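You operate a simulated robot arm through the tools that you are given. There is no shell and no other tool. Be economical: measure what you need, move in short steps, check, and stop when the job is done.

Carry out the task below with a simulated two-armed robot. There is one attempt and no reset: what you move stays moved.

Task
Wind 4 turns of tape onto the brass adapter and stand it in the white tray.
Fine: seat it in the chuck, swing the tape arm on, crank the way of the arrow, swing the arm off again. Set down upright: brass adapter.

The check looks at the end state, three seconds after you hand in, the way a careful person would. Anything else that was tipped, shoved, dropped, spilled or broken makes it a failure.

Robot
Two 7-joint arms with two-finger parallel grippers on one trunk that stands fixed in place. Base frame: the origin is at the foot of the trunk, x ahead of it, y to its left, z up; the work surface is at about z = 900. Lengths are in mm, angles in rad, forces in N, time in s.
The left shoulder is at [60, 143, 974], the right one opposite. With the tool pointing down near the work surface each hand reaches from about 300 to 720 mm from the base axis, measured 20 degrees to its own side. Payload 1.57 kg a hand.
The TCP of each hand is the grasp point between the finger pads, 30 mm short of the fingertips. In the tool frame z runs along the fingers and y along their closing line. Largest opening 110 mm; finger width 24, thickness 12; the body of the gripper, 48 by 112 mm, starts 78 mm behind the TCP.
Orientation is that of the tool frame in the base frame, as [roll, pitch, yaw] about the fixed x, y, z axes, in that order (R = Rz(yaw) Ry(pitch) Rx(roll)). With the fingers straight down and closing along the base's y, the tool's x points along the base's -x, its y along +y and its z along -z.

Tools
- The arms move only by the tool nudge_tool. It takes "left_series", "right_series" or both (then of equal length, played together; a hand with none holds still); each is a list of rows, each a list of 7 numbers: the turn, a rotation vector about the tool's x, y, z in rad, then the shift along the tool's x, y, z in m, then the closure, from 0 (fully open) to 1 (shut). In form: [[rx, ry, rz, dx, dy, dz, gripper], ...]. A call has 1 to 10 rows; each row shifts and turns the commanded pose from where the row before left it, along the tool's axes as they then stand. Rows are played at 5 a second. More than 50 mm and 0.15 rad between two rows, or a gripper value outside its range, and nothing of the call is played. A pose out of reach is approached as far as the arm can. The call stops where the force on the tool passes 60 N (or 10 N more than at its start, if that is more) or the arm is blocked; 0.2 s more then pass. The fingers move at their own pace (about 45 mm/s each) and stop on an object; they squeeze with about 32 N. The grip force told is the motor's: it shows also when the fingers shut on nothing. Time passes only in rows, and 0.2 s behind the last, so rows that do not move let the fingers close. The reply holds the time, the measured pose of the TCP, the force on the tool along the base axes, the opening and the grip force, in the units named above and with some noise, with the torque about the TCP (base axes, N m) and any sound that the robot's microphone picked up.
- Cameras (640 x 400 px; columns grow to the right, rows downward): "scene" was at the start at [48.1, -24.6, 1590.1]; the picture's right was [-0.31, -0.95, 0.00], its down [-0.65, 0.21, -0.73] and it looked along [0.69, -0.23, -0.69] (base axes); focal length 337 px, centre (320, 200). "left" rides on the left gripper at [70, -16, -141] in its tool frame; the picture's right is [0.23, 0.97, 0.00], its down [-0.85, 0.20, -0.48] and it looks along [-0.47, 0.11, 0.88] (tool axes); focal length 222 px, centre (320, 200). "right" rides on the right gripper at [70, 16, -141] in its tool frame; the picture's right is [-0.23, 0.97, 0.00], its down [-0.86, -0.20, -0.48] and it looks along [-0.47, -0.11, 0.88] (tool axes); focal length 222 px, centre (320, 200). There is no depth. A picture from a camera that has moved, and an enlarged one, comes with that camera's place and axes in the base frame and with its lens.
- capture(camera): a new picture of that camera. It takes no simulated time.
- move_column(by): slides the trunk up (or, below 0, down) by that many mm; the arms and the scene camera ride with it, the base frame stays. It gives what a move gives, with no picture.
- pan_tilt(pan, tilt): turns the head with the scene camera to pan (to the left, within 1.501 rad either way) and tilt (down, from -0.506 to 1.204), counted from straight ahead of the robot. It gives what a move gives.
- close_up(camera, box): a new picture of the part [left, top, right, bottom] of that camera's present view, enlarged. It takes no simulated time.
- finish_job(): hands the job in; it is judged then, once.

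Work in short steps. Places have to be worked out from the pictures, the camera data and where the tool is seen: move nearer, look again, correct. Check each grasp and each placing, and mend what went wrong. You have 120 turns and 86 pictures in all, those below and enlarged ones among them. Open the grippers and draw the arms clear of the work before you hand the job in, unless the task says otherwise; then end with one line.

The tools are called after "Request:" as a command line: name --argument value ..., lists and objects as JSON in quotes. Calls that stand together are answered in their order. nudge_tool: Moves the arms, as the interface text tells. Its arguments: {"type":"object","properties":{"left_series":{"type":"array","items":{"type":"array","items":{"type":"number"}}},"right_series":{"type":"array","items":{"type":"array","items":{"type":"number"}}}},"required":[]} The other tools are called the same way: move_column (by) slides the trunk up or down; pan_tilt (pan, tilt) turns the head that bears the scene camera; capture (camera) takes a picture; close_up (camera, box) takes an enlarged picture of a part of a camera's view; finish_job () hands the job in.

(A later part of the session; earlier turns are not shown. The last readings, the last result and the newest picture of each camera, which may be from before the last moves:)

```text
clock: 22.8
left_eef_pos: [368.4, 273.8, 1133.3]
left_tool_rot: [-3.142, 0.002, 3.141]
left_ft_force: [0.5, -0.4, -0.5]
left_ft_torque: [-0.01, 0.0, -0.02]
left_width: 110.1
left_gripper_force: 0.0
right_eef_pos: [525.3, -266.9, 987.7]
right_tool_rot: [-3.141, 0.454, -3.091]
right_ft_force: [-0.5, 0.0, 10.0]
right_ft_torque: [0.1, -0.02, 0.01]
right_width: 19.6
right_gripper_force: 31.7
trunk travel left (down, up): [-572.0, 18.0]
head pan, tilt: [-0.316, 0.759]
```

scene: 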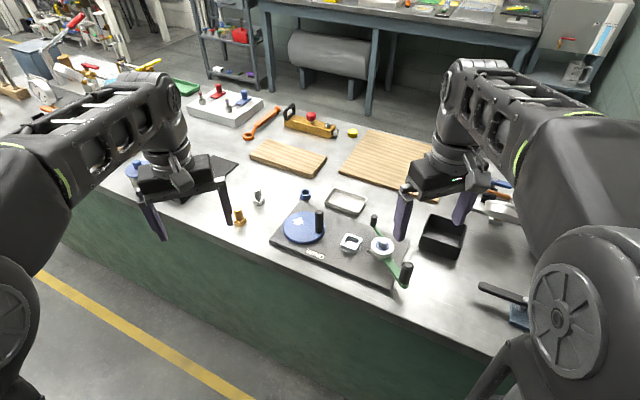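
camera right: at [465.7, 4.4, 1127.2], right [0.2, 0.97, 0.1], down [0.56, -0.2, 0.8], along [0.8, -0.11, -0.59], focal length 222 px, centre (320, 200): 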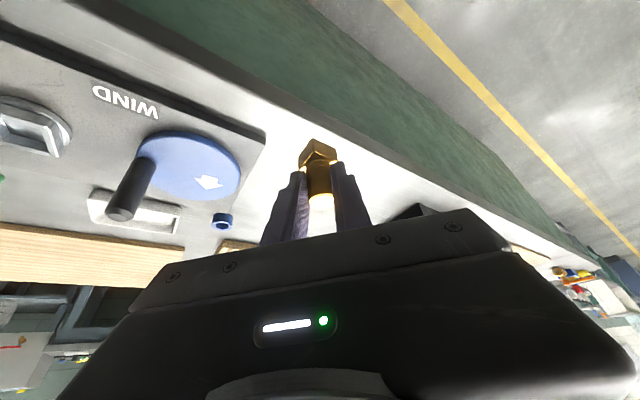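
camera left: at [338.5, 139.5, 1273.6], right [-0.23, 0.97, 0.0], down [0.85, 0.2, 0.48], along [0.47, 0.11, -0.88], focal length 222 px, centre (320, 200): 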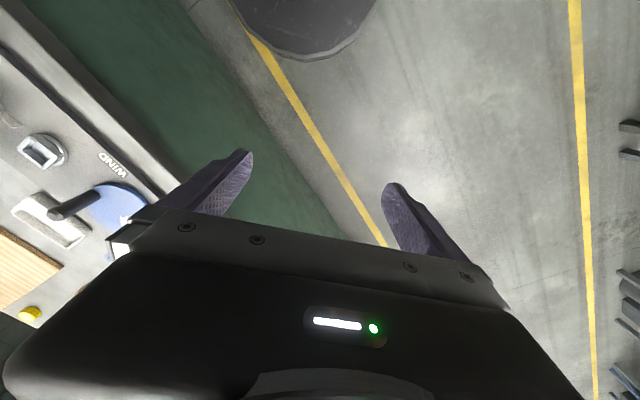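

z is 1.4 mm lower at only 10 N; look.

Request:
close_up --camera "right" --box '[262, 105, 374, 175]'

Request:
close_up --camera "scene" --box '[339, 232, 363, 247]'

```text
5.71 times, centred on (318, 140) of right
camera zoom: at [400.3, -255.4, 1086.5], right [0.15, 0.98, 0.1], down [0.57, -0.17, 0.8], along [0.81, -0.07, -0.59], focal length 1269 px, centre (331, 543)
```

zoom: 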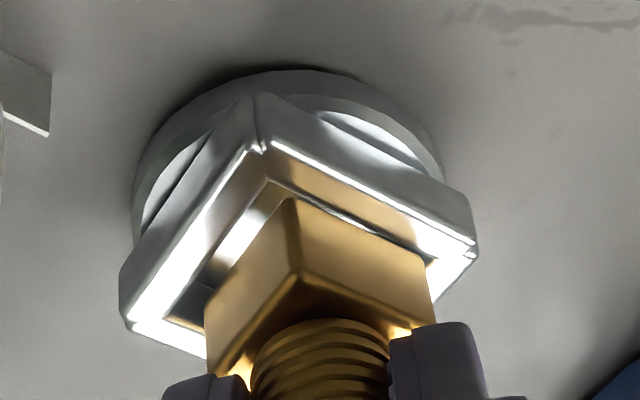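

```text
16.00 times, centred on (351, 240) of scene
camera zoom: at [47.4, -24.3, 1590.3], right [-0.31, -0.95, 0.0], down [-0.65, 0.21, -0.73], along [0.69, -0.23, -0.69], focal length 5396 px, centre (-176, -432)
```

zoom: 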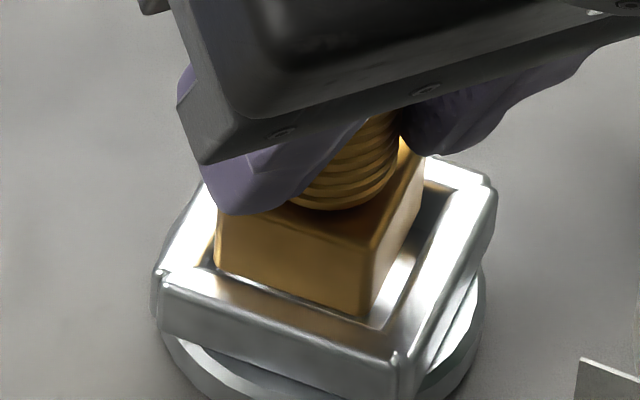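

Yaw now matches; the remaining gap is on the right side, so I slide -y in 0.6 mm steps under light pressure.

Request:
nudge_tool --right_series '[[0, 0, 0, 0, -0.0006, 0, 1], [0, 0, 0, 0, -0.0006, 0, 1], [0, 0, 0, 0, -0.0006, 0, 1], [0, 0, 0, 0, 0, 0, 1]]'

Request:
close_up --camera "right" --box '[278, 115, 358, 165]'

```text
clock: 23.8
left_eef_pos: [368.2, 274.3, 1133.0]
left_tool_rot: [-3.139, 0.002, -3.141]
left_ft_force: [0.4, 1.0, 0.1]
left_ft_torque: [-0.02, -0.01, 0.0]
left_width: 110.0
left_gripper_force: 0.0
right_eef_pos: [524.5, -267.9, 988.0]
right_tool_rot: [-3.141, 0.45, -3.093]
right_ft_force: [0.9, 4.3, 9.2]
right_ft_torque: [0.34, -0.14, 0.06]
right_width: 19.4
right_gripper_force: 32.2
trunk travel left (down, up): [-572.0, 18.0]
head pan, tilt: [-0.316, 0.759]
```

```text
8.00 times, centred on (318, 140) of right
camera zoom: at [400.1, -256.6, 1086.2], right [0.15, 0.98, 0.1], down [0.57, -0.17, 0.8], along [0.81, -0.07, -0.59], focal length 1777 px, centre (336, 680)
```

zoom: 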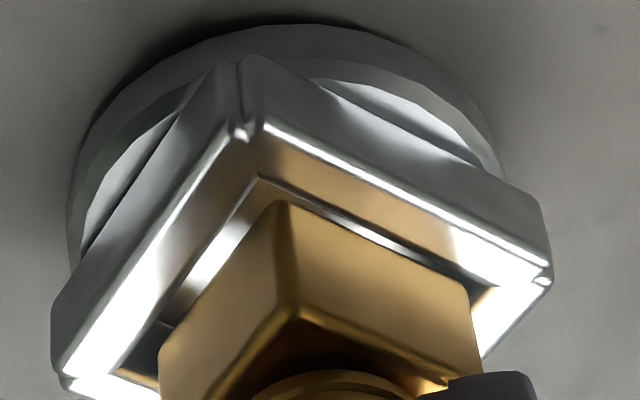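

Torque sign is now clear (contact on the +y side), agreeing with the picture: continue sliding to -y, with a little +x.

Request:
nudge_tool --right_series '[[0, 0, 0, -0.0003, -0.0006, 0.0001, 1], [0, 0, 0, -0.0003, -0.0006, 0.0001, 1], [0, 0, 0, 0, -0.0006, 0, 1], [0, 0, 0, 0, 0, 0, 1]]'

```text
clock: 24.8
left_eef_pos: [369.3, 274.0, 1132.3]
left_tool_rot: [3.139, 0.001, 3.141]
left_ft_force: [0.2, -0.1, -0.2]
left_ft_torque: [0.03, 0.01, -0.01]
left_width: 110.0
left_gripper_force: 0.0
right_eef_pos: [524.7, -268.9, 986.4]
right_tool_rot: [3.141, 0.448, -3.09]
right_ft_force: [3.3, 4.0, -1.7]
right_ft_torque: [0.26, -0.1, 0.03]
right_width: 19.3
right_gripper_force: 31.6
trunk travel left (down, up): [-572.0, 18.0]
head pan, tilt: [-0.316, 0.759]
```

The upward force vanished and z dropped: it has entered. I relieve the lateral load slightly and lower 4 mm.

Request:
nudge_tool --right_series '[[0, 0, 0, -0.0003, 0.0004, 0.0001, 1], [0, 0, 0, 0.0009, 0, 0.0018, 1], [0, 0, 0, 0.0009, 0, 0.0018, 1], [0, 0, 0, 0, 0, 0, 1]]'

```text
clock: 25.8
left_eef_pos: [369.1, 273.9, 1132.9]
left_tool_rot: [-3.141, 0.0, -3.142]
left_ft_force: [-0.1, 0.0, -0.7]
left_ft_torque: [-0.03, 0.01, 0.0]
left_width: 110.0
left_gripper_force: 0.1
right_eef_pos: [526.2, -270.6, 982.5]
right_tool_rot: [-3.141, 0.448, -3.09]
right_ft_force: [0.8, 0.9, 0.1]
right_ft_torque: [-0.01, -0.02, 0.02]
right_width: 19.2
right_gripper_force: 31.9
trunk travel left (down, up): [-572.0, 18.0]
head pan, tilt: [-0.316, 0.759]
```

Going in freely. Lower further until it seats.

Request:
nudge_tool --right_series '[[0, 0, 0, 0.0009, 0, 0.0018, 1], [0, 0, 0, 0.0009, 0, 0.0018, 1], [0, 0, 0, 0.0009, 0, 0.0018, 1], [0, 0, 0, 0.0009, 0, 0.0018, 1], [0, 0, 0, 0, 0, 0, 1]]'

Request:
close_up --camera "right" --box '[262, 105, 374, 175]'

Request:
close_up --camera "scene" --box '[325, 220, 389, 260]'

```text
clock: 27.0
left_eef_pos: [367.8, 273.1, 1133.2]
left_tool_rot: [3.141, 0.002, 3.141]
left_ft_force: [-0.8, -0.5, 0.1]
left_ft_torque: [0.03, -0.01, -0.01]
left_width: 110.0
left_gripper_force: 0.1
right_eef_pos: [525.1, -270.1, 976.2]
right_tool_rot: [3.142, 0.452, -3.091]
right_ft_force: [-0.2, -0.4, 7.0]
right_ft_torque: [0.05, -0.06, 0.01]
right_width: 19.4
right_gripper_force: 32.3
trunk travel left (down, up): [-572.0, 18.0]
head pan, tilt: [-0.316, 0.759]
```

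```text
5.71 times, centred on (318, 140) of right
camera zoom: at [401.3, -258.8, 1074.3], right [0.16, 0.98, 0.1], down [0.57, -0.17, 0.8], along [0.81, -0.07, -0.59], focal length 1269 px, centre (331, 543)
```

zoom: 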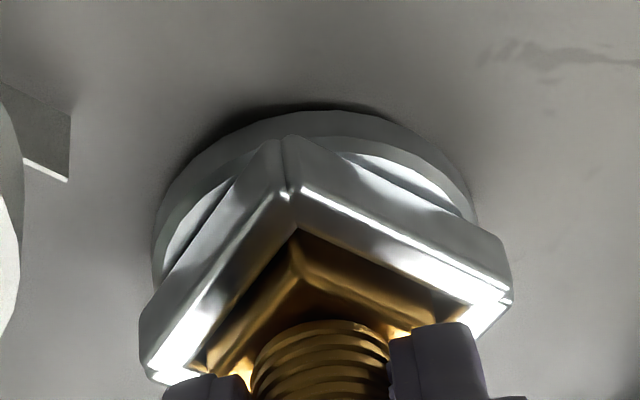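

```text
10.00 times, centred on (357, 240) of scene
camera zoom: at [47.4, -24.5, 1590.3], right [-0.31, -0.95, 0.0], down [-0.65, 0.21, -0.73], along [0.69, -0.23, -0.69], focal length 3372 px, centre (-50, -200)
```

zoom: 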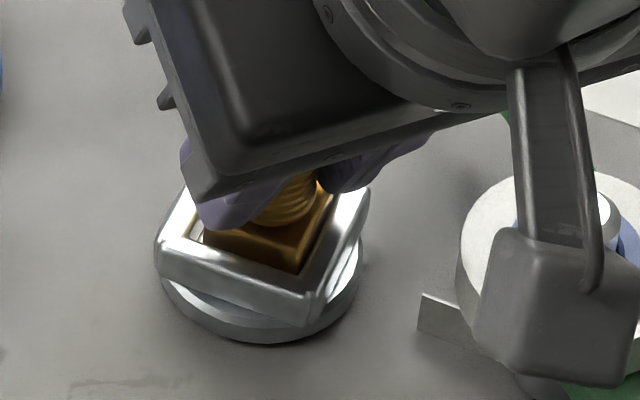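

Seated (base down in the socket, 7 N). Open modestly and back out along the tool axis.

Request:
nudge_tool --right_series '[[0, 0, 0, -0.0004, 0, -0.0009, 1], [0, 0, 0, 0, 0, 0, 0.65], [0, 0, 0, 0, 0, 0, 0.65], [0, 0, 0, 0, 0, -0.03, 0.65], [0, 0, 0, 0, 0, -0.035, 0.65], [0, 0, 0, 0, 0, -0.035, 0.65], [0, 0, 0, 0, 0, 0, 0.65]]'

Request:
close_up --camera "scene" --box '[310, 190, 438, 290]'

Request:
capture --camera "right"

```text
clock: 28.6
left_eef_pos: [368.3, 273.6, 1134.0]
left_tool_rot: [3.141, -0.001, 3.141]
left_ft_force: [-0.1, -0.5, 0.0]
left_ft_torque: [0.0, 0.03, -0.02]
left_width: 110.0
left_gripper_force: 0.1
right_eef_pos: [483.0, -273.9, 1065.8]
right_tool_rot: [3.141, 0.449, -3.09]
right_ft_force: [1.0, -0.5, 0.3]
right_ft_torque: [-0.01, 0.01, 0.03]
right_width: 38.4
right_gripper_force: 0.0
trunk travel left (down, up): [-572.0, 18.0]
head pan, tilt: [-0.316, 0.759]
```

```text
4.00 times, centred on (374, 240) of scene
camera zoom: at [48.8, -24.6, 1590.1], right [-0.31, -0.95, 0.0], down [-0.65, 0.21, -0.73], along [0.69, -0.23, -0.69], focal length 1349 px, centre (104, 40)
```

zoom: 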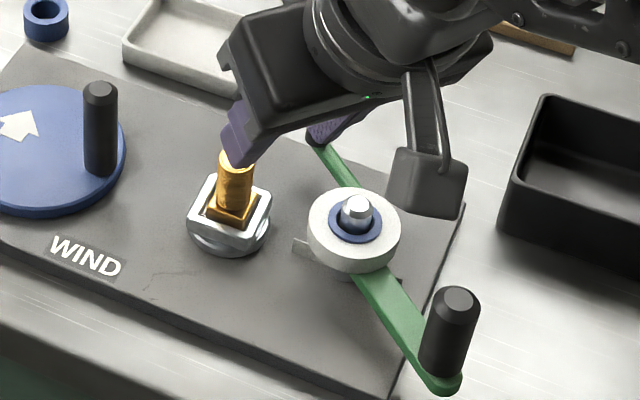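

```text
42 pictures are left
camera right: at [358.9, -261.0, 1164.8], right [0.16, 0.98, 0.1], down [0.57, -0.17, 0.8], along [0.81, -0.07, -0.59], focal length 222 px, centre (320, 200)
```

right: 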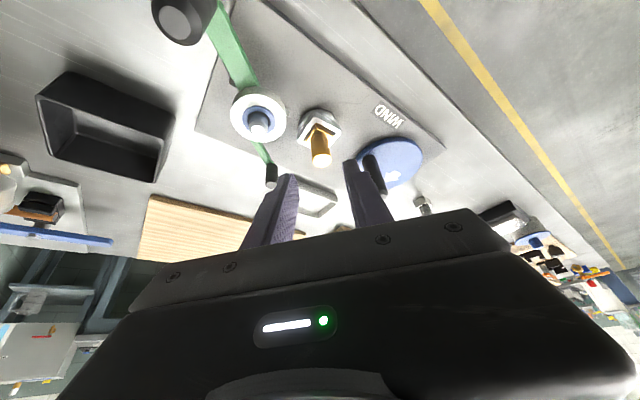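

Adapter is seated upright. Next the tape arm: its tall handle is at about (392,-332), top z≈1000. I straighten the tool to vertical and move above the handle, then view the arm to identify its pivot.

Request:
nudge_tool --right_series '[[0, 0, 0, -0.0087, 0, -0.018, 0.5], [0.007, 0.15, 0.015, 0, 0, 0, 0.5], [0.007, 0.15, 0.015, 0, 0, 0, 0.5], [0.007, 0.15, 0.015, 0, 0, 0, 0.5], [0, 0, 0, 0.03, -0.0193, 0, 0.5], [0, 0, 0, 0.03, -0.0193, 0, 0.5], [0, 0, 0, 0.03, -0.0193, 0, 0.5], [0, 0, 0, 0, 0, 0, 0.5]]'

Request:
close_up --camera "right" --box '[220, 80, 420, 260]'

Request:
close_up --camera "scene" --box '[310, 200, 438, 290]'

```text
clock: 30.4
left_eef_pos: [369.1, 274.3, 1133.1]
left_tool_rot: [3.141, 0.0, 3.142]
left_ft_force: [0.0, 0.5, 0.2]
left_ft_torque: [0.02, -0.01, 0.02]
left_width: 109.8
left_gripper_force: 0.1
right_eef_pos: [392.2, -331.3, 1086.6]
right_tool_rot: [-3.132, 0.0, -3.137]
right_ft_force: [0.1, 0.3, -0.3]
right_ft_torque: [0.01, 0.0, 0.01]
right_width: 54.9
right_gripper_force: 0.1
trunk travel left (down, up): [-572.0, 18.0]
head pan, tilt: [-0.316, 0.759]
```

```text
2.22 times, centred on (320, 170) of right
camera zoom: at [323.1, -311.6, 1229.0], right [0.22, 0.97, -0.01], down [0.86, -0.19, 0.48], along [0.47, -0.12, -0.88], focal length 494 px, centre (320, 267)
```

zoom: 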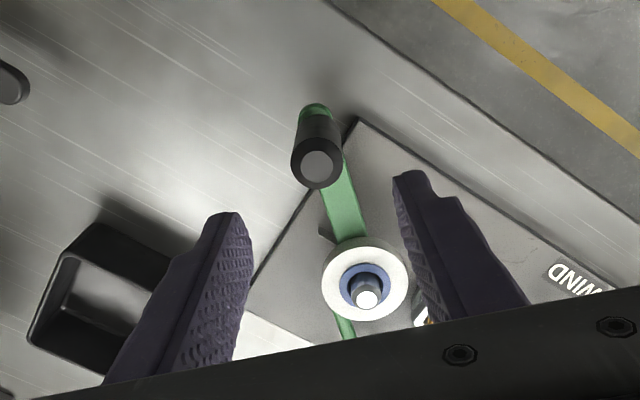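

```text
4.44 times, centred on (374, 245) of scene
camera zoom: at [49.1, -24.3, 1590.1], right [-0.31, -0.95, 0.0], down [-0.65, 0.21, -0.72], along [0.69, -0.23, -0.69], focal length 1499 px, centre (80, 0)
```

zoom: 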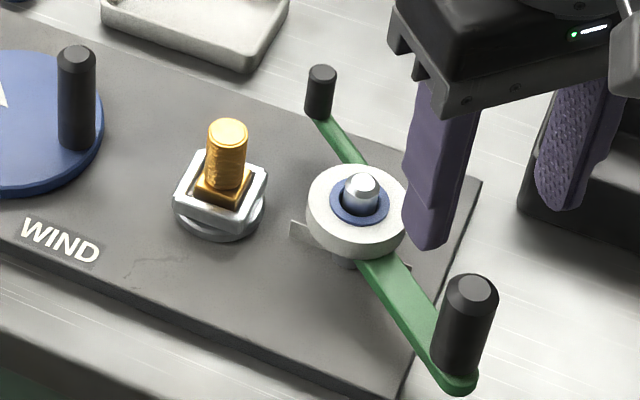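

The handle is directly under the gripper. I descend to TCP z≈985 and grip it gently, then test a small swing to learn which point is the pivot.

Request:
nudge_tool --right_series '[[0, 0, 0, 0, 0, 0.035, 0.5], [0, 0, 0, 0, 0, 0.035, 0.5], [0, 0, 0, 0.001, 0, 0.032, 0.5], [0, 0, 0, 0, 0, 0, 0.7], [0, 0, 0, 0, 0, 0, 0.9], [0, 0, 0, 0, 0, 0, 0.95], [0, 0, 0, 0, 0, 0, 0.95]]'

```text
clock: 32.0
left_eef_pos: [369.6, 271.8, 1132.8]
left_tool_rot: [3.141, 0.001, -3.141]
left_ft_force: [0.9, -0.6, -0.2]
left_ft_torque: [-0.05, 0.0, 0.02]
left_width: 110.0
left_gripper_force: 0.1
right_eef_pos: [390.6, -330.9, 984.3]
right_tool_rot: [-3.133, 0.0, -3.141]
right_ft_force: [-1.1, -6.6, 0.6]
right_ft_torque: [1.42, -0.01, -0.02]
right_width: 24.9
right_gripper_force: 29.7
trunk travel left (down, up): [-572.0, 18.0]
head pan, tilt: [-0.316, 0.759]
```

Gripped (24.9 mm). Test: move 12 mm toward +y and look.

Request:
nudge_tool --right_series '[[0, 0, 0, 0, 0.004, 0, 1], [0, 0, 0, 0, 0.004, 0, 1], [0, 0, 0, 0, 0.004, 0, 1], [0, 0, 0, 0, 0, 0, 1]]'

Request:
close_up --camera "scene" --box '[310, 200, 438, 290]'

```text
clock: 32.9
left_eef_pos: [367.7, 273.0, 1133.1]
left_tool_rot: [3.14, 0.002, -3.138]
left_ft_force: [1.0, 0.1, -1.0]
left_ft_torque: [-0.07, 0.01, 0.03]
left_width: 110.1
left_gripper_force: 0.2
right_eef_pos: [391.1, -331.6, 984.5]
right_tool_rot: [-3.116, 0.0, 3.133]
right_ft_force: [-6.8, -39.0, -2.5]
right_ft_torque: [1.65, -0.78, -0.16]
right_width: 25.8
right_gripper_force: 37.4
trunk travel left (down, up): [-572.0, 18.0]
head pan, tilt: [-0.316, 0.759]
stopped in row 4 (right hand): the force on the tool passed its limit at 61 N (the readings are from after the stop); the commanded pose is now the measured one
```

```text
4.44 times, centred on (374, 245) of scene
camera zoom: at [47.7, -28.1, 1589.7], right [-0.31, -0.95, 0.0], down [-0.65, 0.22, -0.72], along [0.69, -0.22, -0.69], focal length 1499 px, centre (80, 0)
```

zoom: 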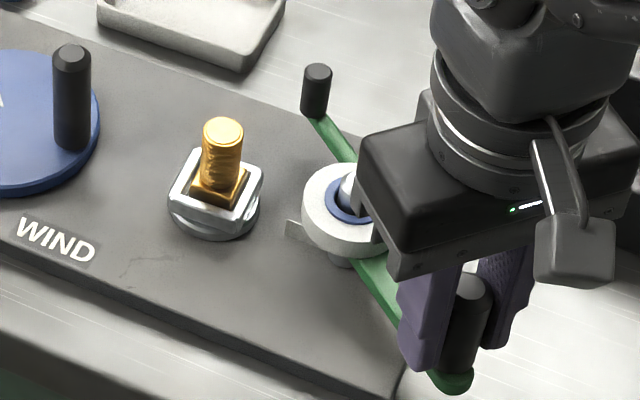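

It is against a stop toward +y, so the arm pivots at the roll post and swings the other way. Try -y 12 mm.

Request:
nudge_tool --right_series '[[0, 0, 0, 0, -0.004, 0, 1], [0, 0, 0, 0, -0.004, 0, 1], [0, 0, 0, 0, -0.004, 0, 1], [0, 0, 0, 0, 0, 0, 1]]'

```text
clock: 33.9
left_eef_pos: [369.7, 273.1, 1133.9]
left_tool_rot: [-3.141, 0.001, -3.139]
left_ft_force: [-0.1, 0.0, -1.0]
left_ft_torque: [-0.02, 0.02, 0.0]
left_width: 110.1
left_gripper_force: 0.0
right_eef_pos: [392.3, -337.0, 984.9]
right_tool_rot: [-3.123, 0.0, 3.139]
right_ft_force: [-4.4, 4.3, -16.2]
right_ft_torque: [2.02, 0.9, 0.24]
right_width: 25.5
right_gripper_force: 36.9
trunk travel left (down, up): [-572.0, 18.0]
head pan, tilt: [-0.316, 0.759]
```

Request:
close_up --camera "scene" --box '[310, 200, 438, 290]'

```text
4.44 times, centred on (374, 245) of scene
camera zoom: at [48.7, -25.2, 1590.0], right [-0.31, -0.95, 0.0], down [-0.65, 0.21, -0.72], along [0.69, -0.22, -0.69], focal length 1499 px, centre (80, 0)
```

zoom: 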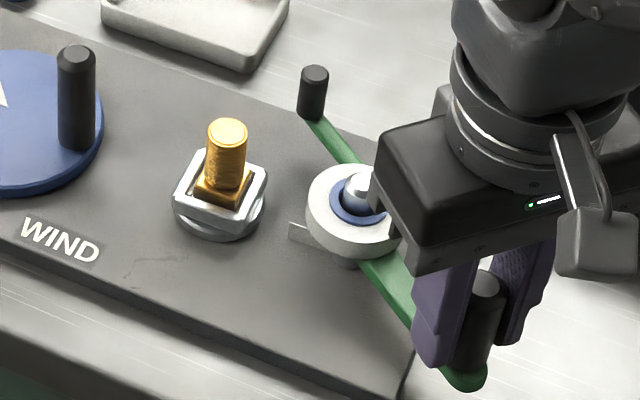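

Confirmed: the arm turns about the roll post and its far guide pin swings toward the adapter. I continue the swing along the arc, turning the tool with it.

Request:
nudge_tool --right_series '[[0, 0, -0.105, -0.0023, -0.0101, 0, 1], [0, 0, -0.105, -0.0023, -0.0101, 0, 1], [0, 0, -0.105, -0.0023, -0.0101, 0, 1], [0, 0, 0, 0, 0, 0, 1]]'

```text
clock: 34.9
left_eef_pos: [370.9, 271.7, 1132.7]
left_tool_rot: [3.14, 0.0, -3.141]
left_ft_force: [-0.1, -0.2, 0.1]
left_ft_torque: [-0.02, -0.01, -0.01]
left_width: 110.1
left_gripper_force: 0.2
right_eef_pos: [401.3, -367.9, 986.0]
right_tool_rot: [-3.124, -0.008, -2.828]
right_ft_force: [-4.9, -3.8, -22.4]
right_ft_torque: [1.64, 1.11, -0.09]
right_width: 25.0
right_gripper_force: 37.1
trunk travel left (down, up): [-572.0, 18.0]
head pan, tilt: [-0.316, 0.759]
```

Swinging fine. Continue.

Request:
nudge_tool --right_series '[[0, 0, -0.105, -0.0023, -0.0101, 0.001, 1], [0, 0, -0.105, -0.0023, -0.0101, 0, 1], [0, 0, 0, 0, 0, 0, 1]]'

Request:
close_up --camera "scene" --box '[310, 200, 438, 290]'

```text
clock: 35.7
left_eef_pos: [370.0, 272.4, 1132.5]
left_tool_rot: [3.14, 0.0, -3.14]
left_ft_force: [-0.8, -0.7, -0.1]
left_ft_torque: [0.01, -0.02, 0.04]
left_width: 110.1
left_gripper_force: 0.1
right_eef_pos: [413.8, -384.9, 984.7]
right_tool_rot: [-3.123, -0.01, -2.617]
right_ft_force: [-2.5, -4.4, -11.8]
right_ft_torque: [1.13, 1.74, 0.07]
right_width: 25.0
right_gripper_force: 36.8
trunk travel left (down, up): [-572.0, 18.0]
head pan, tilt: [-0.316, 0.759]
```

```text
4.44 times, centred on (374, 245) of scene
camera zoom: at [48.9, -26.3, 1590.2], right [-0.31, -0.95, 0.0], down [-0.65, 0.22, -0.72], along [0.69, -0.23, -0.69], focal length 1499 px, centre (80, 0)
```

zoom: 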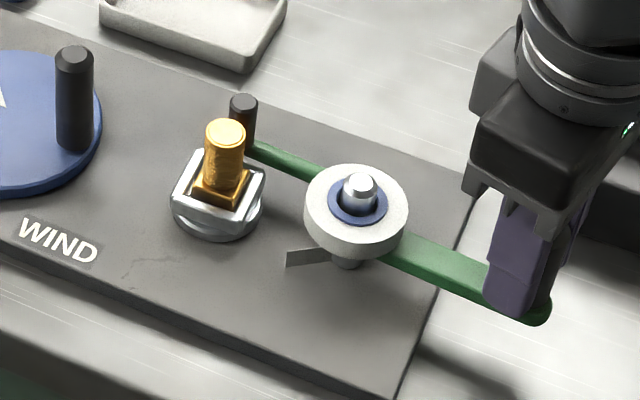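

The guide pin is almost at the adapter. A few small steps until it meets it.

Request:
nudge_tool --right_series '[[0, 0, -0.05, -0.0011, -0.0049, 0, 1], [0, 0, -0.05, -0.0011, -0.0049, 0, 1], [0, 0, 0, 0, 0, 0, 1]]'

Request:
close_up --camera "scene" --box '[310, 200, 438, 290]'

```text
clock: 36.5
left_eef_pos: [368.0, 275.2, 1133.6]
left_tool_rot: [-3.141, 0.002, -3.14]
left_ft_force: [-0.5, -0.9, -0.2]
left_ft_torque: [0.02, -0.01, -0.01]
left_width: 110.0
left_gripper_force: 0.0
right_eef_pos: [418.8, -387.9, 985.0]
right_tool_rot: [-3.13, -0.01, -2.517]
right_ft_force: [-14.8, 9.2, -15.1]
right_ft_torque: [2.18, 0.37, -0.39]
right_width: 25.1
right_gripper_force: 36.4
trunk travel left (down, up): [-572.0, 18.0]
head pan, tilt: [-0.316, 0.759]
```

```text
4.44 times, centred on (374, 245) of scene
camera zoom: at [46.9, -24.4, 1590.1], right [-0.31, -0.95, 0.0], down [-0.65, 0.21, -0.73], along [0.69, -0.23, -0.69], focal length 1499 px, centre (80, 0)
```

zoom: 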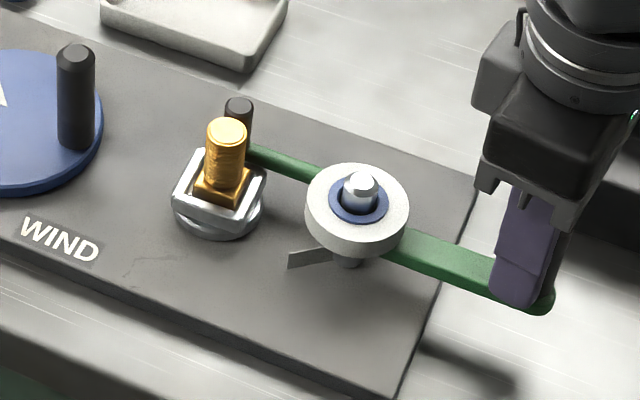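

The swing is now blocked with ~17 N against me: the arm is on. I release the handle and rise.

Request:
nudge_tool --right_series '[[0, 0, 0, 0, 0, 0, 0.6], [0, 0, 0, 0, 0, 0, 0.55], [0, 0, 0, 0, 0, 0, 0.55], [0, 0, 0, 0, 0, -0.04, 0.55], [0, 0, 0, 0, 0, -0.04, 0.55], [0, 0, 0, 0, 0, -0.03, 0.55]]'

Request:
close_up --camera "scene" --box '[310, 200, 438, 290]'

```text
clock: 37.9
left_eef_pos: [368.8, 274.5, 1132.7]
left_tool_rot: [3.141, 0.002, -3.138]
left_ft_force: [-1.3, 0.0, 0.4]
left_ft_torque: [0.0, -0.02, -0.01]
left_width: 110.0
left_gripper_force: 0.1
right_eef_pos: [419.7, -387.5, 1096.8]
right_tool_rot: [-3.124, -0.011, -2.518]
right_ft_force: [-0.4, 0.3, 0.8]
right_ft_torque: [0.03, -0.04, -0.03]
right_width: 49.3
right_gripper_force: 0.0
trunk travel left (down, up): [-572.0, 18.0]
head pan, tilt: [-0.316, 0.759]
```

```text
4.44 times, centred on (374, 245) of scene
camera zoom: at [47.6, -24.3, 1590.1], right [-0.31, -0.95, 0.0], down [-0.65, 0.21, -0.73], along [0.69, -0.23, -0.69], focal length 1499 px, centre (80, 0)
```

zoom: 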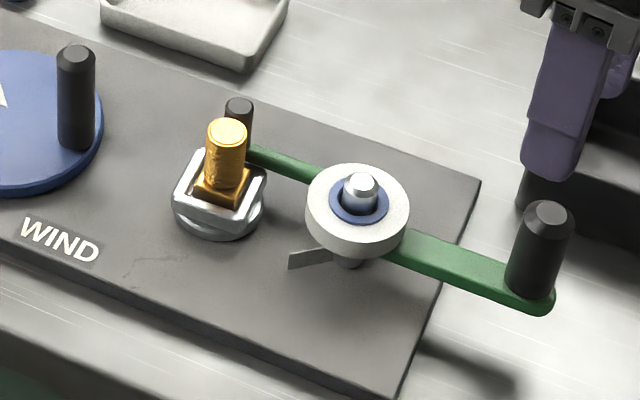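

Arm is on and stays put. Now go to the crank handle (about (595,-201), top ≈1003): first restore the hand orientation with 0.45 rad tilt.

Request:
nudge_tool --right_series '[[0, 0, 0.125, 0, 0, 0, 0.5], [0, 0, 0.125, 0, 0, 0, 0.5], [0, 0, 0.125, 0, 0, 0, 0.5], [0, 0, 0.125, 0, 0, 0, 0.5], [0, 0, 0.125, 0, 0, 0, 0.5], [0, -0.15, 0, 0, 0, 0, 0.5], [0, -0.15, 0, 0, 0, 0, 0.5], [0, -0.15, 0, 0, 0, 0, 0.5]]'

```text
clock: 39.7
left_eef_pos: [367.8, 274.8, 1133.1]
left_tool_rot: [-3.142, 0.003, -3.138]
left_ft_force: [0.8, -0.6, 0.5]
left_ft_torque: [0.02, 0.0, 0.02]
left_width: 110.0
left_gripper_force: 0.1
right_eef_pos: [418.6, -388.9, 1097.5]
right_tool_rot: [-3.121, 0.454, -3.135]
right_ft_force: [-0.1, 0.6, -0.7]
right_ft_torque: [0.04, -0.02, 0.03]
right_width: 55.2
right_gripper_force: 0.1
trunk travel left (down, up): [-572.0, 18.0]
head pan, tilt: [-0.316, 0.759]
```

Request:
nudge_tool --right_series '[[0, 0, 0, -0.0219, 0.0376, 0.0177, 0.5], [0, 0, 0, -0.0219, 0.0376, 0.0177, 0.5], [0, 0, 0, -0.0219, 0.0376, 0.0177, 0.5], [0, 0, 0, -0.0219, 0.0376, 0.0177, 0.5], [0, 0, 0, -0.0219, 0.0376, 0.0177, 0.5], [0, 0, 0, 0, 0, 0, 0.5]]'

Request:
close_up --camera "right" --box '[220, 80, 420, 205]'

```text
clock: 41.1
left_eef_pos: [367.9, 273.7, 1133.4]
left_tool_rot: [-3.141, 0.001, -3.141]
left_ft_force: [0.1, 0.5, 0.0]
left_ft_torque: [0.01, -0.01, -0.02]
left_width: 110.0
left_gripper_force: 0.0
right_eef_pos: [556.8, -200.0, 1061.3]
right_tool_rot: [-3.118, 0.452, -3.134]
right_ft_force: [0.1, 0.2, 0.3]
right_ft_torque: [-0.02, -0.01, -0.02]
right_width: 55.1
right_gripper_force: 0.1
trunk travel left (down, up): [-572.0, 18.0]
head pan, tilt: [-0.316, 0.759]
```

```text
3.20 times, centred on (320, 142) of right
camera zoom: at [433.2, -180.4, 1158.5], right [0.21, 0.98, 0.08], down [0.56, -0.18, 0.81], along [0.8, -0.12, -0.58], focal length 711 px, centre (320, 384)
```

zoom: 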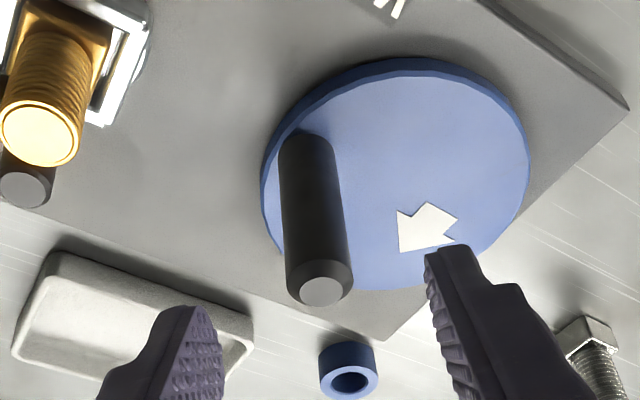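

The handle top is at (597,-202), as predicted. Descend along the tool axis around it and close.

Request:
nudge_tool --right_series '[[0, 0, 0, -0.001, -0.001, 0.0285, 0.5], [0, 0, 0, -0.001, -0.0005, 0.0285, 0.5], [0, 0, 0, 0, 0, 0.0285, 0.5], [0, 0, 0, 0, 0, 0, 0.75], [0, 0, 0, 0, 0, 0, 0.9], [0, 0, 0, 0, 0, 0, 1], [0, 0, 0, 0, 0, 0, 1]]'

```text
clock: 42.7
left_eef_pos: [369.1, 274.8, 1133.8]
left_tool_rot: [-3.141, 0.002, -3.14]
left_ft_force: [0.7, 0.4, -0.1]
left_ft_torque: [-0.03, 0.02, 0.0]
left_width: 110.1
left_gripper_force: 0.1
right_eef_pos: [597.7, -202.4, 984.7]
right_tool_rot: [-3.121, 0.451, -3.136]
right_ft_force: [0.5, -0.2, 1.1]
right_ft_torque: [1.29, -0.03, -0.03]
right_width: 22.5
right_gripper_force: 30.0
trunk travel left (down, up): [-572.0, 18.0]
head pan, tilt: [-0.316, 0.759]
```

Gripped. Crank the first 48° clockwise in small steps and read forces to check the assumed centre (622,-168) and radius 42.

Request:
nudge_tool --right_series '[[0, 0, 0, 0.0059, 0.0058, -0.0029, 1], [0, 0, 0, 0.0047, 0.0071, -0.0023, 1], [0, 0, 0, 0.0032, 0.008, -0.0016, 1], [0, 0, 0, 0.0017, 0.0086, -0.0008, 1], [0, 0, 0, 0, 0, 0, 1]]'

Request:
close_up --camera "scene" --box '[260, 180, 420, 280]'

```text
clock: 43.9
left_eef_pos: [372.0, 273.8, 1131.8]
left_tool_rot: [3.141, -0.002, -3.139]
left_ft_force: [0.4, 0.6, 0.0]
left_ft_torque: [-0.02, -0.03, -0.02]
left_width: 110.3
left_gripper_force: 0.1
right_eef_pos: [583.6, -174.8, 986.0]
right_tool_rot: [-3.123, 0.454, -3.135]
right_ft_force: [28.7, 0.1, 0.2]
right_ft_torque: [1.5, 0.06, 0.03]
right_width: 22.4
right_gripper_force: 35.4
trunk travel left (down, up): [-572.0, 18.0]
head pan, tilt: [-0.316, 0.759]
```

```text
4.00 times, centred on (340, 230) of scene
camera zoom: at [52.7, -24.9, 1590.1], right [-0.31, -0.95, 0.0], down [-0.66, 0.21, -0.72], along [0.69, -0.23, -0.69], focal length 1349 px, centre (240, 80)
```

zoom: 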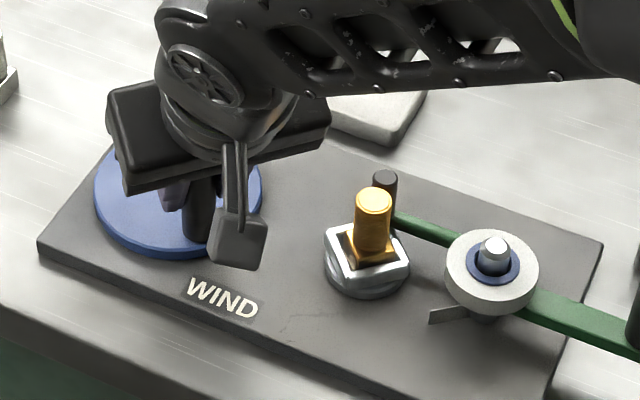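

Crank and chuck turn together; the readings fit a centre of (625,-171) and radius 41.6. Continue clockwise in 24° steps; first a half call to check forces.

Request:
nudge_tool --right_series '[[0, 0, 0, -0.0047, 0.0152, 0.0023, 1], [0, 0, 0, -0.008, 0.0149, 0.0039, 1], [0, 0, 0, -0.0127, 0.0099, 0.0061, 1], [0, 0, 0, -0.0153, 0.0033, 0.0074, 1], [0, 0, 0, -0.0152, -0.0039, 0.0074, 1]]'

```text
clock: 45.1
left_eef_pos: [367.4, 275.9, 1131.9]
left_tool_rot: [-3.14, 0.003, -3.14]
left_ft_force: [-0.4, 0.4, -0.2]
left_ft_torque: [0.0, -0.03, 0.01]
left_width: 110.1
left_gripper_force: 0.1
right_eef_pos: [642.4, -130.9, 983.6]
right_tool_rot: [-3.122, 0.456, -3.129]
right_ft_force: [5.8, 16.4, 13.4]
right_ft_torque: [1.68, 0.58, 0.12]
right_width: 22.5
right_gripper_force: 35.4
trunk travel left (down, up): [-572.0, 18.0]
head pan, tilt: [-0.316, 0.759]
```

Forces moderate. Continue with 10 steps (to -175°), nudging the centre slightly +y.

Request:
nudge_tool --right_series '[[0, 0, 0, -0.0128, -0.009, 0.0051, 1], [0, 0, 0, -0.0076, -0.0151, 0.0037, 1], [0, 0, 0, -0.0014, -0.0173, 0.0007, 1], [0, 0, 0, 0.005, -0.0163, -0.0024, 1], [0, 0, 0, 0.0106, -0.0127, -0.0051, 1], [0, 0, 0, 0.0144, -0.0067, -0.007, 1], [0, 0, 0, 0.0156, 0.0003, -0.0075, 1], [0, 0, 0, 0.014, 0.0073, -0.0068, 1], [0, 0, 0, 0.0103, 0.013, -0.005, 1], [0, 0, 0, 0.0045, 0.0166, -0.0022, 1]]'

```text
clock: 47.3
left_eef_pos: [367.3, 275.1, 1132.5]
left_tool_rot: [-3.139, 0.001, -3.14]
left_ft_force: [-0.3, 0.4, -0.2]
left_ft_torque: [-0.07, 0.03, -0.04]
left_width: 109.9
left_gripper_force: 0.0
right_eef_pos: [579.7, -170.6, 984.5]
right_tool_rot: [-3.119, 0.449, -3.129]
right_ft_force: [-22.8, 3.5, -8.7]
right_ft_torque: [1.79, 0.05, -0.01]
right_width: 21.0
right_gripper_force: 34.4
trunk travel left (down, up): [-572.0, 18.0]
head pan, tilt: [-0.316, 0.759]
```

The handle seems to creep in the grip (width 21). Look from the wrist camera.

Request:
close_up --camera "right" --box '[240, 100, 400, 220]'

```text
3.33 times, centred on (320, 160) of right
camera zoom: at [455.6, -151.2, 1082.3], right [0.2, 0.98, 0.08], down [0.56, -0.18, 0.81], along [0.8, -0.12, -0.59], focal length 740 px, centre (320, 333)
```

zoom: 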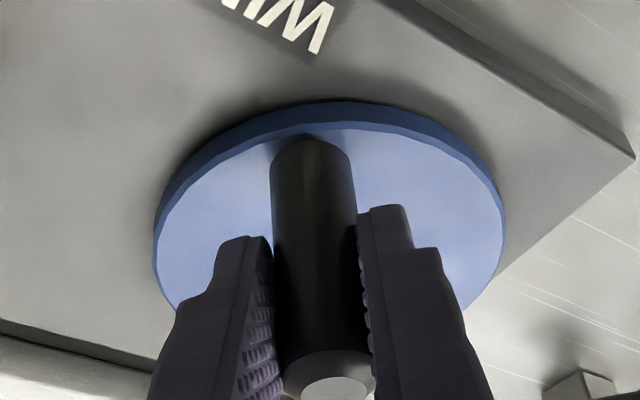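

The handle is still well held. I shift the commanded centre to about (621,-169.5) and continue ten steps.

Request:
nudge_tool --right_series '[[0, 0, 0, 0.0021, 0.0174, -0.001, 1], [0, 0, 0, -0.0081, 0.015, 0.0039, 1], [0, 0, 0, -0.0128, 0.01, 0.0062, 1], [0, 0, 0, -0.0155, 0.0033, 0.0075, 1], [0, 0, 0, -0.0153, -0.0039, 0.0074, 1], [0, 0, 0, -0.0125, -0.0105, 0.0061, 1], [0, 0, 0, -0.0077, -0.0152, 0.0037, 1], [0, 0, 0, -0.0014, -0.0175, 0.0007, 1], [0, 0, 0, 0.0051, -0.0165, -0.0025, 1], [0, 0, 0, 0.0107, -0.0128, -0.0052, 1]]'

```text
clock: 49.5
left_eef_pos: [368.9, 272.3, 1132.7]
left_tool_rot: [3.139, 0.0, -3.141]
left_ft_force: [0.0, -0.4, 0.9]
left_ft_torque: [0.03, -0.01, -0.04]
left_width: 110.1
left_gripper_force: 0.1
right_eef_pos: [644.3, -212.2, 985.5]
right_tool_rot: [-3.119, 0.448, -3.139]
right_ft_force: [10.7, -22.1, -0.9]
right_ft_torque: [1.22, 0.01, -0.22]
right_width: 21.3
right_gripper_force: 34.9
trunk travel left (down, up): [-572.0, 18.0]
head pan, tilt: [-0.316, 0.759]
```

Force is purely radial outward, so the true radius is nearer 44.5 about (624,-171.5). Continue with that circle.

Request:
nudge_tool --right_series '[[0, 0, 0, 0.0113, -0.0113, -0.0055, 1], [0, 0, 0, 0.0167, 0.0003, -0.0081, 1], [0, 0, 0, 0.0151, 0.0079, -0.0073, 1], [0, 0, 0, 0.0109, 0.0139, -0.0053, 1], [0, 0, 0, 0.0049, 0.0177, -0.0024, 1], [0, 0, 0, -0.002, 0.0184, 0.001, 1], [0, 0, 0, -0.0086, 0.0158, 0.0042, 1], [0, 0, 0, -0.0136, 0.0107, 0.0066, 1], [0, 0, 0, -0.0164, 0.0035, 0.0079, 1], [0, 0, 0, -0.0162, -0.0042, 0.0078, 1]]'

```text
clock: 51.7
left_eef_pos: [370.4, 275.2, 1131.5]
left_tool_rot: [-3.141, 0.001, -3.14]
left_ft_force: [-0.9, 0.0, 0.1]
left_ft_torque: [0.01, 0.01, -0.01]
left_width: 110.2
left_gripper_force: 0.0
right_eef_pos: [644.4, -134.2, 985.6]
right_tool_rot: [-3.12, 0.453, -3.134]
right_ft_force: [4.0, 3.8, -3.9]
right_ft_torque: [1.39, -0.44, 0.08]
right_width: 20.9
right_gripper_force: 34.4
trunk travel left (down, up): [-572.0, 18.0]
head pan, tilt: [-0.316, 0.759]
```

Forces are small now. Same circle, ten more steps (to the start of the last 1⅓ turns).

Request:
nudge_tool --right_series '[[0, 0, 0, -0.0133, -0.0111, 0.0064, 1], [0, 0, 0, -0.0081, -0.0162, 0.0039, 1], [0, 0, 0, -0.0014, -0.0184, 0.0007, 1], [0, 0, 0, 0.0055, -0.0175, -0.0027, 1], [0, 0, 0, 0.0113, -0.0136, -0.0055, 1], [0, 0, 0, 0.0153, -0.0072, -0.0074, 1], [0, 0, 0, 0.0167, 0.0003, -0.0081, 1], [0, 0, 0, 0.0151, 0.0079, -0.0073, 1], [0, 0, 0, 0.0109, 0.0139, -0.0053, 1], [0, 0, 0, 0.0049, 0.0177, -0.0024, 1]]'

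Request:
close_up --camera "scene" --box '[310, 190, 430, 280]'

```text
clock: 53.9
left_eef_pos: [369.1, 273.7, 1132.3]
left_tool_rot: [3.141, 0.002, -3.139]
left_ft_force: [-0.6, 0.1, 0.0]
left_ft_torque: [-0.03, 0.0, 0.0]
left_width: 110.2
left_gripper_force: 0.2
right_eef_pos: [578.0, -177.0, 985.1]
right_tool_rot: [-3.12, 0.451, -3.134]
right_ft_force: [-6.7, 0.2, -6.2]
right_ft_torque: [1.59, 0.95, -0.01]
right_width: 20.8
right_gripper_force: 34.4
trunk travel left (down, up): [-572.0, 18.0]
head pan, tilt: [-0.316, 0.759]
```

```text
4.44 times, centred on (370, 235) of scene
camera zoom: at [47.8, -23.9, 1590.2], right [-0.31, -0.95, 0.0], down [-0.65, 0.21, -0.73], along [0.69, -0.23, -0.69], focal length 1499 px, centre (98, 44)
```

zoom: 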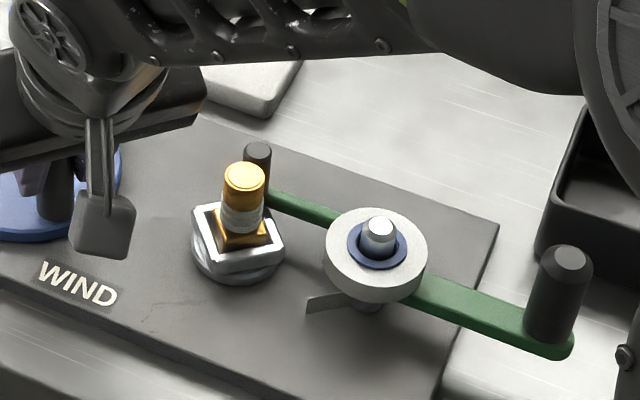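

Tape is winding onto the shank (about 3.1 turns done). Ten more steps.

Request:
nudge_tool --right_series '[[0, 0, 0, -0.002, 0.0184, 0.001, 1], [0, 0, 0, -0.0086, 0.0158, 0.0042, 1], [0, 0, 0, -0.0136, 0.0107, 0.0066, 1], [0, 0, 0, -0.0164, 0.0035, 0.0079, 1], [0, 0, 0, -0.0162, -0.0042, 0.0078, 1], [0, 0, 0, -0.0133, -0.0111, 0.0064, 1], [0, 0, 0, -0.0081, -0.0162, 0.0039, 1], [0, 0, 0, -0.0014, -0.0184, 0.0007, 1], [0, 0, 0, 0.0055, -0.0175, -0.0027, 1], [0, 0, 0, 0.0113, -0.0136, -0.0055, 1]]'

```text
clock: 56.1
left_eef_pos: [368.5, 274.1, 1133.2]
left_tool_rot: [-3.141, 0.002, -3.139]
left_ft_force: [0.5, 1.0, 0.1]
left_ft_torque: [0.05, -0.04, 0.03]
left_width: 109.8
left_gripper_force: 0.1
right_eef_pos: [647.7, -210.5, 984.7]
right_tool_rot: [-3.119, 0.448, -3.135]
right_ft_force: [-3.0, 0.6, -9.4]
right_ft_torque: [1.7, -0.05, 0.06]
right_width: 20.9
right_gripper_force: 34.9
trunk travel left (down, up): [-572.0, 18.0]
head pan, tilt: [-0.316, 0.759]
```

Last three steps back to the starting crank angle (four full turns).

Request:
nudge_tool --right_series '[[0, 0, 0, 0.0153, -0.0072, -0.0074, 1], [0, 0, 0, 0.0167, 0.0003, -0.0081, 1], [0, 0, 0, 0.018, 0.0105, -0.0087, 1], [0, 0, 0, 0, 0, 0, 1], [0, 0, 0, 0, 0, 0, 1]]'

Request:
close_up --camera "scene" --box '[330, 215, 378, 245]'

```text
clock: 57.3
left_eef_pos: [369.7, 274.1, 1133.5]
left_tool_rot: [-3.142, 0.0, -3.14]
left_ft_force: [-0.2, -0.1, -0.5]
left_ft_torque: [0.01, 0.01, 0.0]
left_width: 110.3
left_gripper_force: 0.0
right_eef_pos: [592.1, -207.2, 985.3]
right_tool_rot: [-3.118, 0.45, -3.134]
right_ft_force: [0.8, 2.8, -20.0]
right_ft_torque: [1.51, 0.51, 0.01]
right_width: 21.1
right_gripper_force: 34.0
trunk travel left (down, up): [-572.0, 18.0]
head pan, tilt: [-0.316, 0.759]
```

```text
13.33 times, centred on (354, 230) of scene
camera zoom: at [50.4, -25.1, 1590.0], right [-0.31, -0.95, 0.0], down [-0.66, 0.21, -0.72], along [0.69, -0.23, -0.69], focal length 4496 px, centre (-133, -200)
```

zoom: 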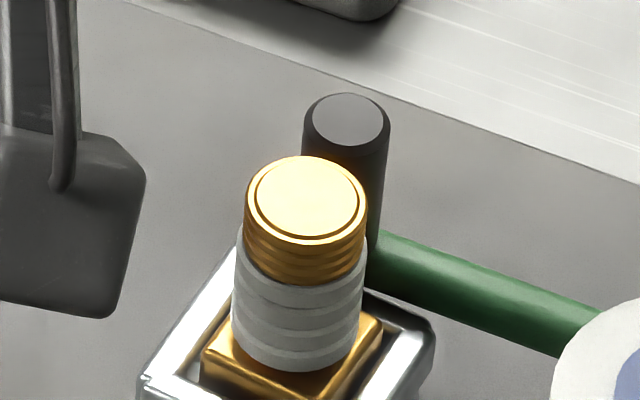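

Four bands of tape are on the shank. Release the crank handle and back out; then check the crank angle against the start.

Request:
nudge_tool --right_series '[[0, 0, 0, 0, 0, 0, 0.7], [0, 0, 0, 0, 0, 0, 0.55], [0, 0, 0, 0, 0, 0, 0.55], [0, 0, 0, 0, 0, -0.03, 0.55], [0, 0, 0, 0, 0, -0.04, 0.55], [0, 0, 0, 0, 0, -0.04, 0.55], [0, 0, 0, 0.04, 0, -0.02, 0.55], [0, 0, 0, 0.04, 0, -0.02, 0.55]]'

Request:
close_up --camera "scene" --box '[265, 195, 393, 275]'

```text
clock: 59.1
left_eef_pos: [367.9, 274.6, 1132.8]
left_tool_rot: [3.14, 0.001, -3.14]
left_ft_force: [-0.8, 0.3, 0.2]
left_ft_torque: [0.01, 0.01, -0.01]
left_width: 110.0
left_gripper_force: 0.0
right_eef_pos: [453.0, -204.2, 1087.2]
right_tool_rot: [-3.119, 0.454, -3.132]
right_ft_force: [-0.7, 0.0, 0.0]
right_ft_torque: [0.01, -0.06, 0.04]
right_width: 49.4
right_gripper_force: 0.0
trunk travel left (down, up): [-572.0, 18.0]
head pan, tilt: [-0.316, 0.759]
```

```text
5.00 times, centred on (329, 235) of scene
camera zoom: at [46.6, -24.7, 1590.2], right [-0.31, -0.95, 0.0], down [-0.65, 0.21, -0.73], along [0.69, -0.23, -0.69], focal length 1686 px, centre (275, 25)
```

zoom: 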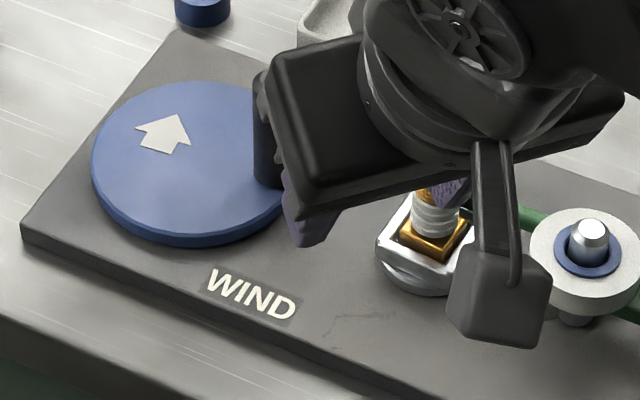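

The arrow is back exactly where it started: 4 turns. Now return to the tape-arm handle at (419,-388): make the tool vertical, move over it, and yaw.

Request:
nudge_tool --right_series '[[0, 0.15, 0, 0, 0, 0, 0.5], [0, 0.15, 0, 0, 0, 0, 0.5], [0, 0.15, 0, 0, 0, 0, 0.5], [0, 0, 0, 0.0068, -0.0368, -0.002, 0.5], [0, 0, 0, 0.0068, -0.0368, -0.002, 0.5], [0, 0, 0, 0.0068, -0.0368, -0.002, 0.5], [0, 0, 0, 0.0068, -0.0368, -0.002, 0.5], [0, 0, 0, 0.0068, -0.0368, -0.002, 0.5]]'

Request:
nudge_tool --right_series '[[0, 0, -0.125, 0, 0, 0, 0.5], [0, 0, -0.125, 0, 0, 0, 0.5], [0, 0, -0.125, 0, 0, 0, 0.5], [0, 0, -0.125, 0, 0, 0, 0.5], [0, 0, -0.125, 0, 0, 0, 0.5], [0, 0, 0, 0, 0, 0, 0.5]]'

Request:
close_up --camera "right" --box '[220, 80, 420, 260]'

```text
clock: 60.9
left_eef_pos: [367.5, 274.6, 1133.7]
left_tool_rot: [3.141, 0.001, -3.14]
left_ft_force: [0.0, -0.5, -0.2]
left_ft_torque: [0.02, -0.02, -0.01]
left_width: 110.0
left_gripper_force: 0.1
right_eef_pos: [419.6, -389.1, 1101.0]
right_tool_rot: [-3.122, 0.002, 3.138]
right_ft_force: [0.3, 0.3, -0.9]
right_ft_torque: [0.0, -0.04, -0.02]
right_width: 55.2
right_gripper_force: 0.1
trunk travel left (down, up): [-572.0, 18.0]
head pan, tilt: [-0.316, 0.759]
```

```text
clock: 62.3
left_eef_pos: [368.6, 273.8, 1132.8]
left_tool_rot: [3.14, 0.002, -3.139]
left_ft_force: [-0.2, 0.0, 0.3]
left_ft_torque: [0.03, -0.02, 0.01]
left_width: 110.1
left_gripper_force: 0.1
right_eef_pos: [420.2, -387.7, 1099.9]
right_tool_rot: [-3.123, -0.011, -2.517]
right_ft_force: [-0.3, 0.0, 0.3]
right_ft_torque: [-0.02, 0.01, -0.02]
right_width: 55.0
right_gripper_force: 0.1
trunk travel left (down, up): [-572.0, 18.0]
head pan, tilt: [-0.316, 0.759]
```

```text
2.22 times, centred on (320, 170) of right
camera zoom: at [354.9, -411.3, 1242.7], right [-0.39, 0.92, -0.02], down [0.81, 0.35, 0.47], along [0.44, 0.17, -0.88], focal length 494 px, centre (320, 267)
```

zoom: 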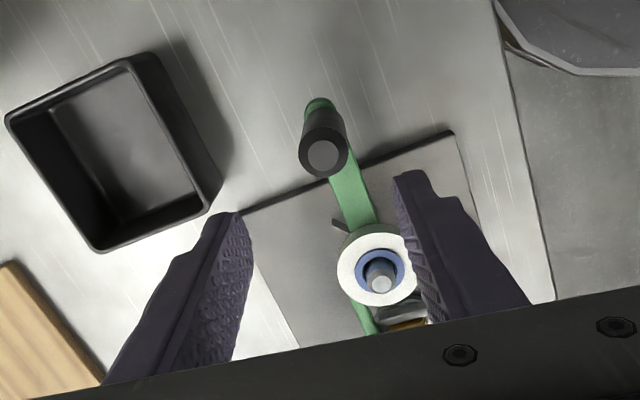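

Well aligned over the handle. Descend and grip it.

Request:
nudge_tool --right_series '[[0, 0, 0, 0, 0, 0.04, 0.5], [0, 0, 0, 0, 0, 0.04, 0.5], [0, 0, 0, 0, 0, 0.035, 0.5], [0, 0, 0, 0, 0, 0, 0.75], [0, 0, 0, 0, 0, 0, 1], [0, 0, 0, 0, 0, 0, 1], [0, 0, 0, 0, 0, 0, 1]]'

Request:
nudge_tool --right_series '[[0, 0, 0.105, 0.0004, 0.0103, 0, 1], [0, 0, 0.105, 0.0004, 0.0103, 0, 1], [0, 0, 0.105, 0.0004, 0.0103, 0, 1], [0, 0, 0, 0, 0, 0, 1]]'

```text
clock: 63.9
left_eef_pos: [368.7, 276.4, 1132.4]
left_tool_rot: [-3.14, 0.0, -3.139]
left_ft_force: [-0.5, 0.5, -0.5]
left_ft_torque: [-0.01, -0.02, -0.01]
left_width: 110.0
left_gripper_force: 0.1
right_eef_pos: [418.7, -388.1, 984.7]
right_tool_rot: [-3.127, -0.013, -2.518]
right_ft_force: [-7.4, 9.4, -3.6]
right_ft_torque: [1.46, 0.94, -0.15]
right_width: 24.9
right_gripper_force: 32.4
trunk travel left (down, up): [-572.0, 18.0]
head pan, tilt: [-0.316, 0.759]
```

```text
clock: 64.9
left_eef_pos: [367.5, 273.4, 1134.4]
left_tool_rot: [3.14, 0.002, -3.14]
left_ft_force: [-0.6, 1.1, 0.2]
left_ft_torque: [0.03, -0.02, -0.02]
left_width: 109.9
left_gripper_force: 0.0
right_eef_pos: [402.2, -365.2, 984.4]
right_tool_rot: [-3.122, -0.001, -2.836]
right_ft_force: [-8.6, -8.4, 9.5]
right_ft_torque: [2.15, -0.32, -0.41]
right_width: 25.3
right_gripper_force: 36.3
trunk travel left (down, up): [-572.0, 18.0]
head pan, tilt: [-0.316, 0.759]
```

The arm swings back freely. Continue to its rest stop.

Request:
nudge_tool --right_series '[[0, 0, 0.105, 0.0004, 0.0103, 0, 1], [0, 0, 0.105, 0.0004, 0.0103, 0, 1], [0, 0, 0.105, 0.0004, 0.0103, 0, 1], [0, 0, 0, 0, 0.005, 0, 1], [0, 0, 0, 0, 0, 0, 1]]'

Request:
close_up --camera "scene" --box '[310, 200, 438, 290]'

```text
clock: 66.1
left_eef_pos: [367.1, 271.9, 1134.3]
left_tool_rot: [3.14, 0.003, -3.141]
left_ft_force: [-0.6, 0.1, 0.2]
left_ft_torque: [-0.01, 0.02, 0.01]
left_width: 109.7
left_gripper_force: 0.0
right_eef_pos: [394.0, -331.1, 984.0]
right_tool_rot: [-3.12, 0.002, 3.132]
right_ft_force: [-17.7, -23.3, 24.1]
right_ft_torque: [1.65, 0.44, -0.07]
right_width: 25.5
right_gripper_force: 37.1
trunk travel left (down, up): [-572.0, 18.0]
head pan, tilt: [-0.316, 0.759]
```

```text
4.44 times, centred on (374, 245) of scene
camera zoom: at [43.8, -27.0, 1590.3], right [-0.31, -0.95, 0.0], down [-0.65, 0.22, -0.73], along [0.69, -0.23, -0.69], focal length 1499 px, centre (80, 0)
```

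zoom: 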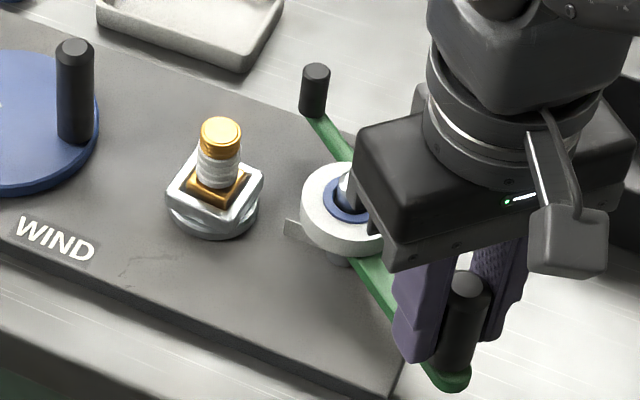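

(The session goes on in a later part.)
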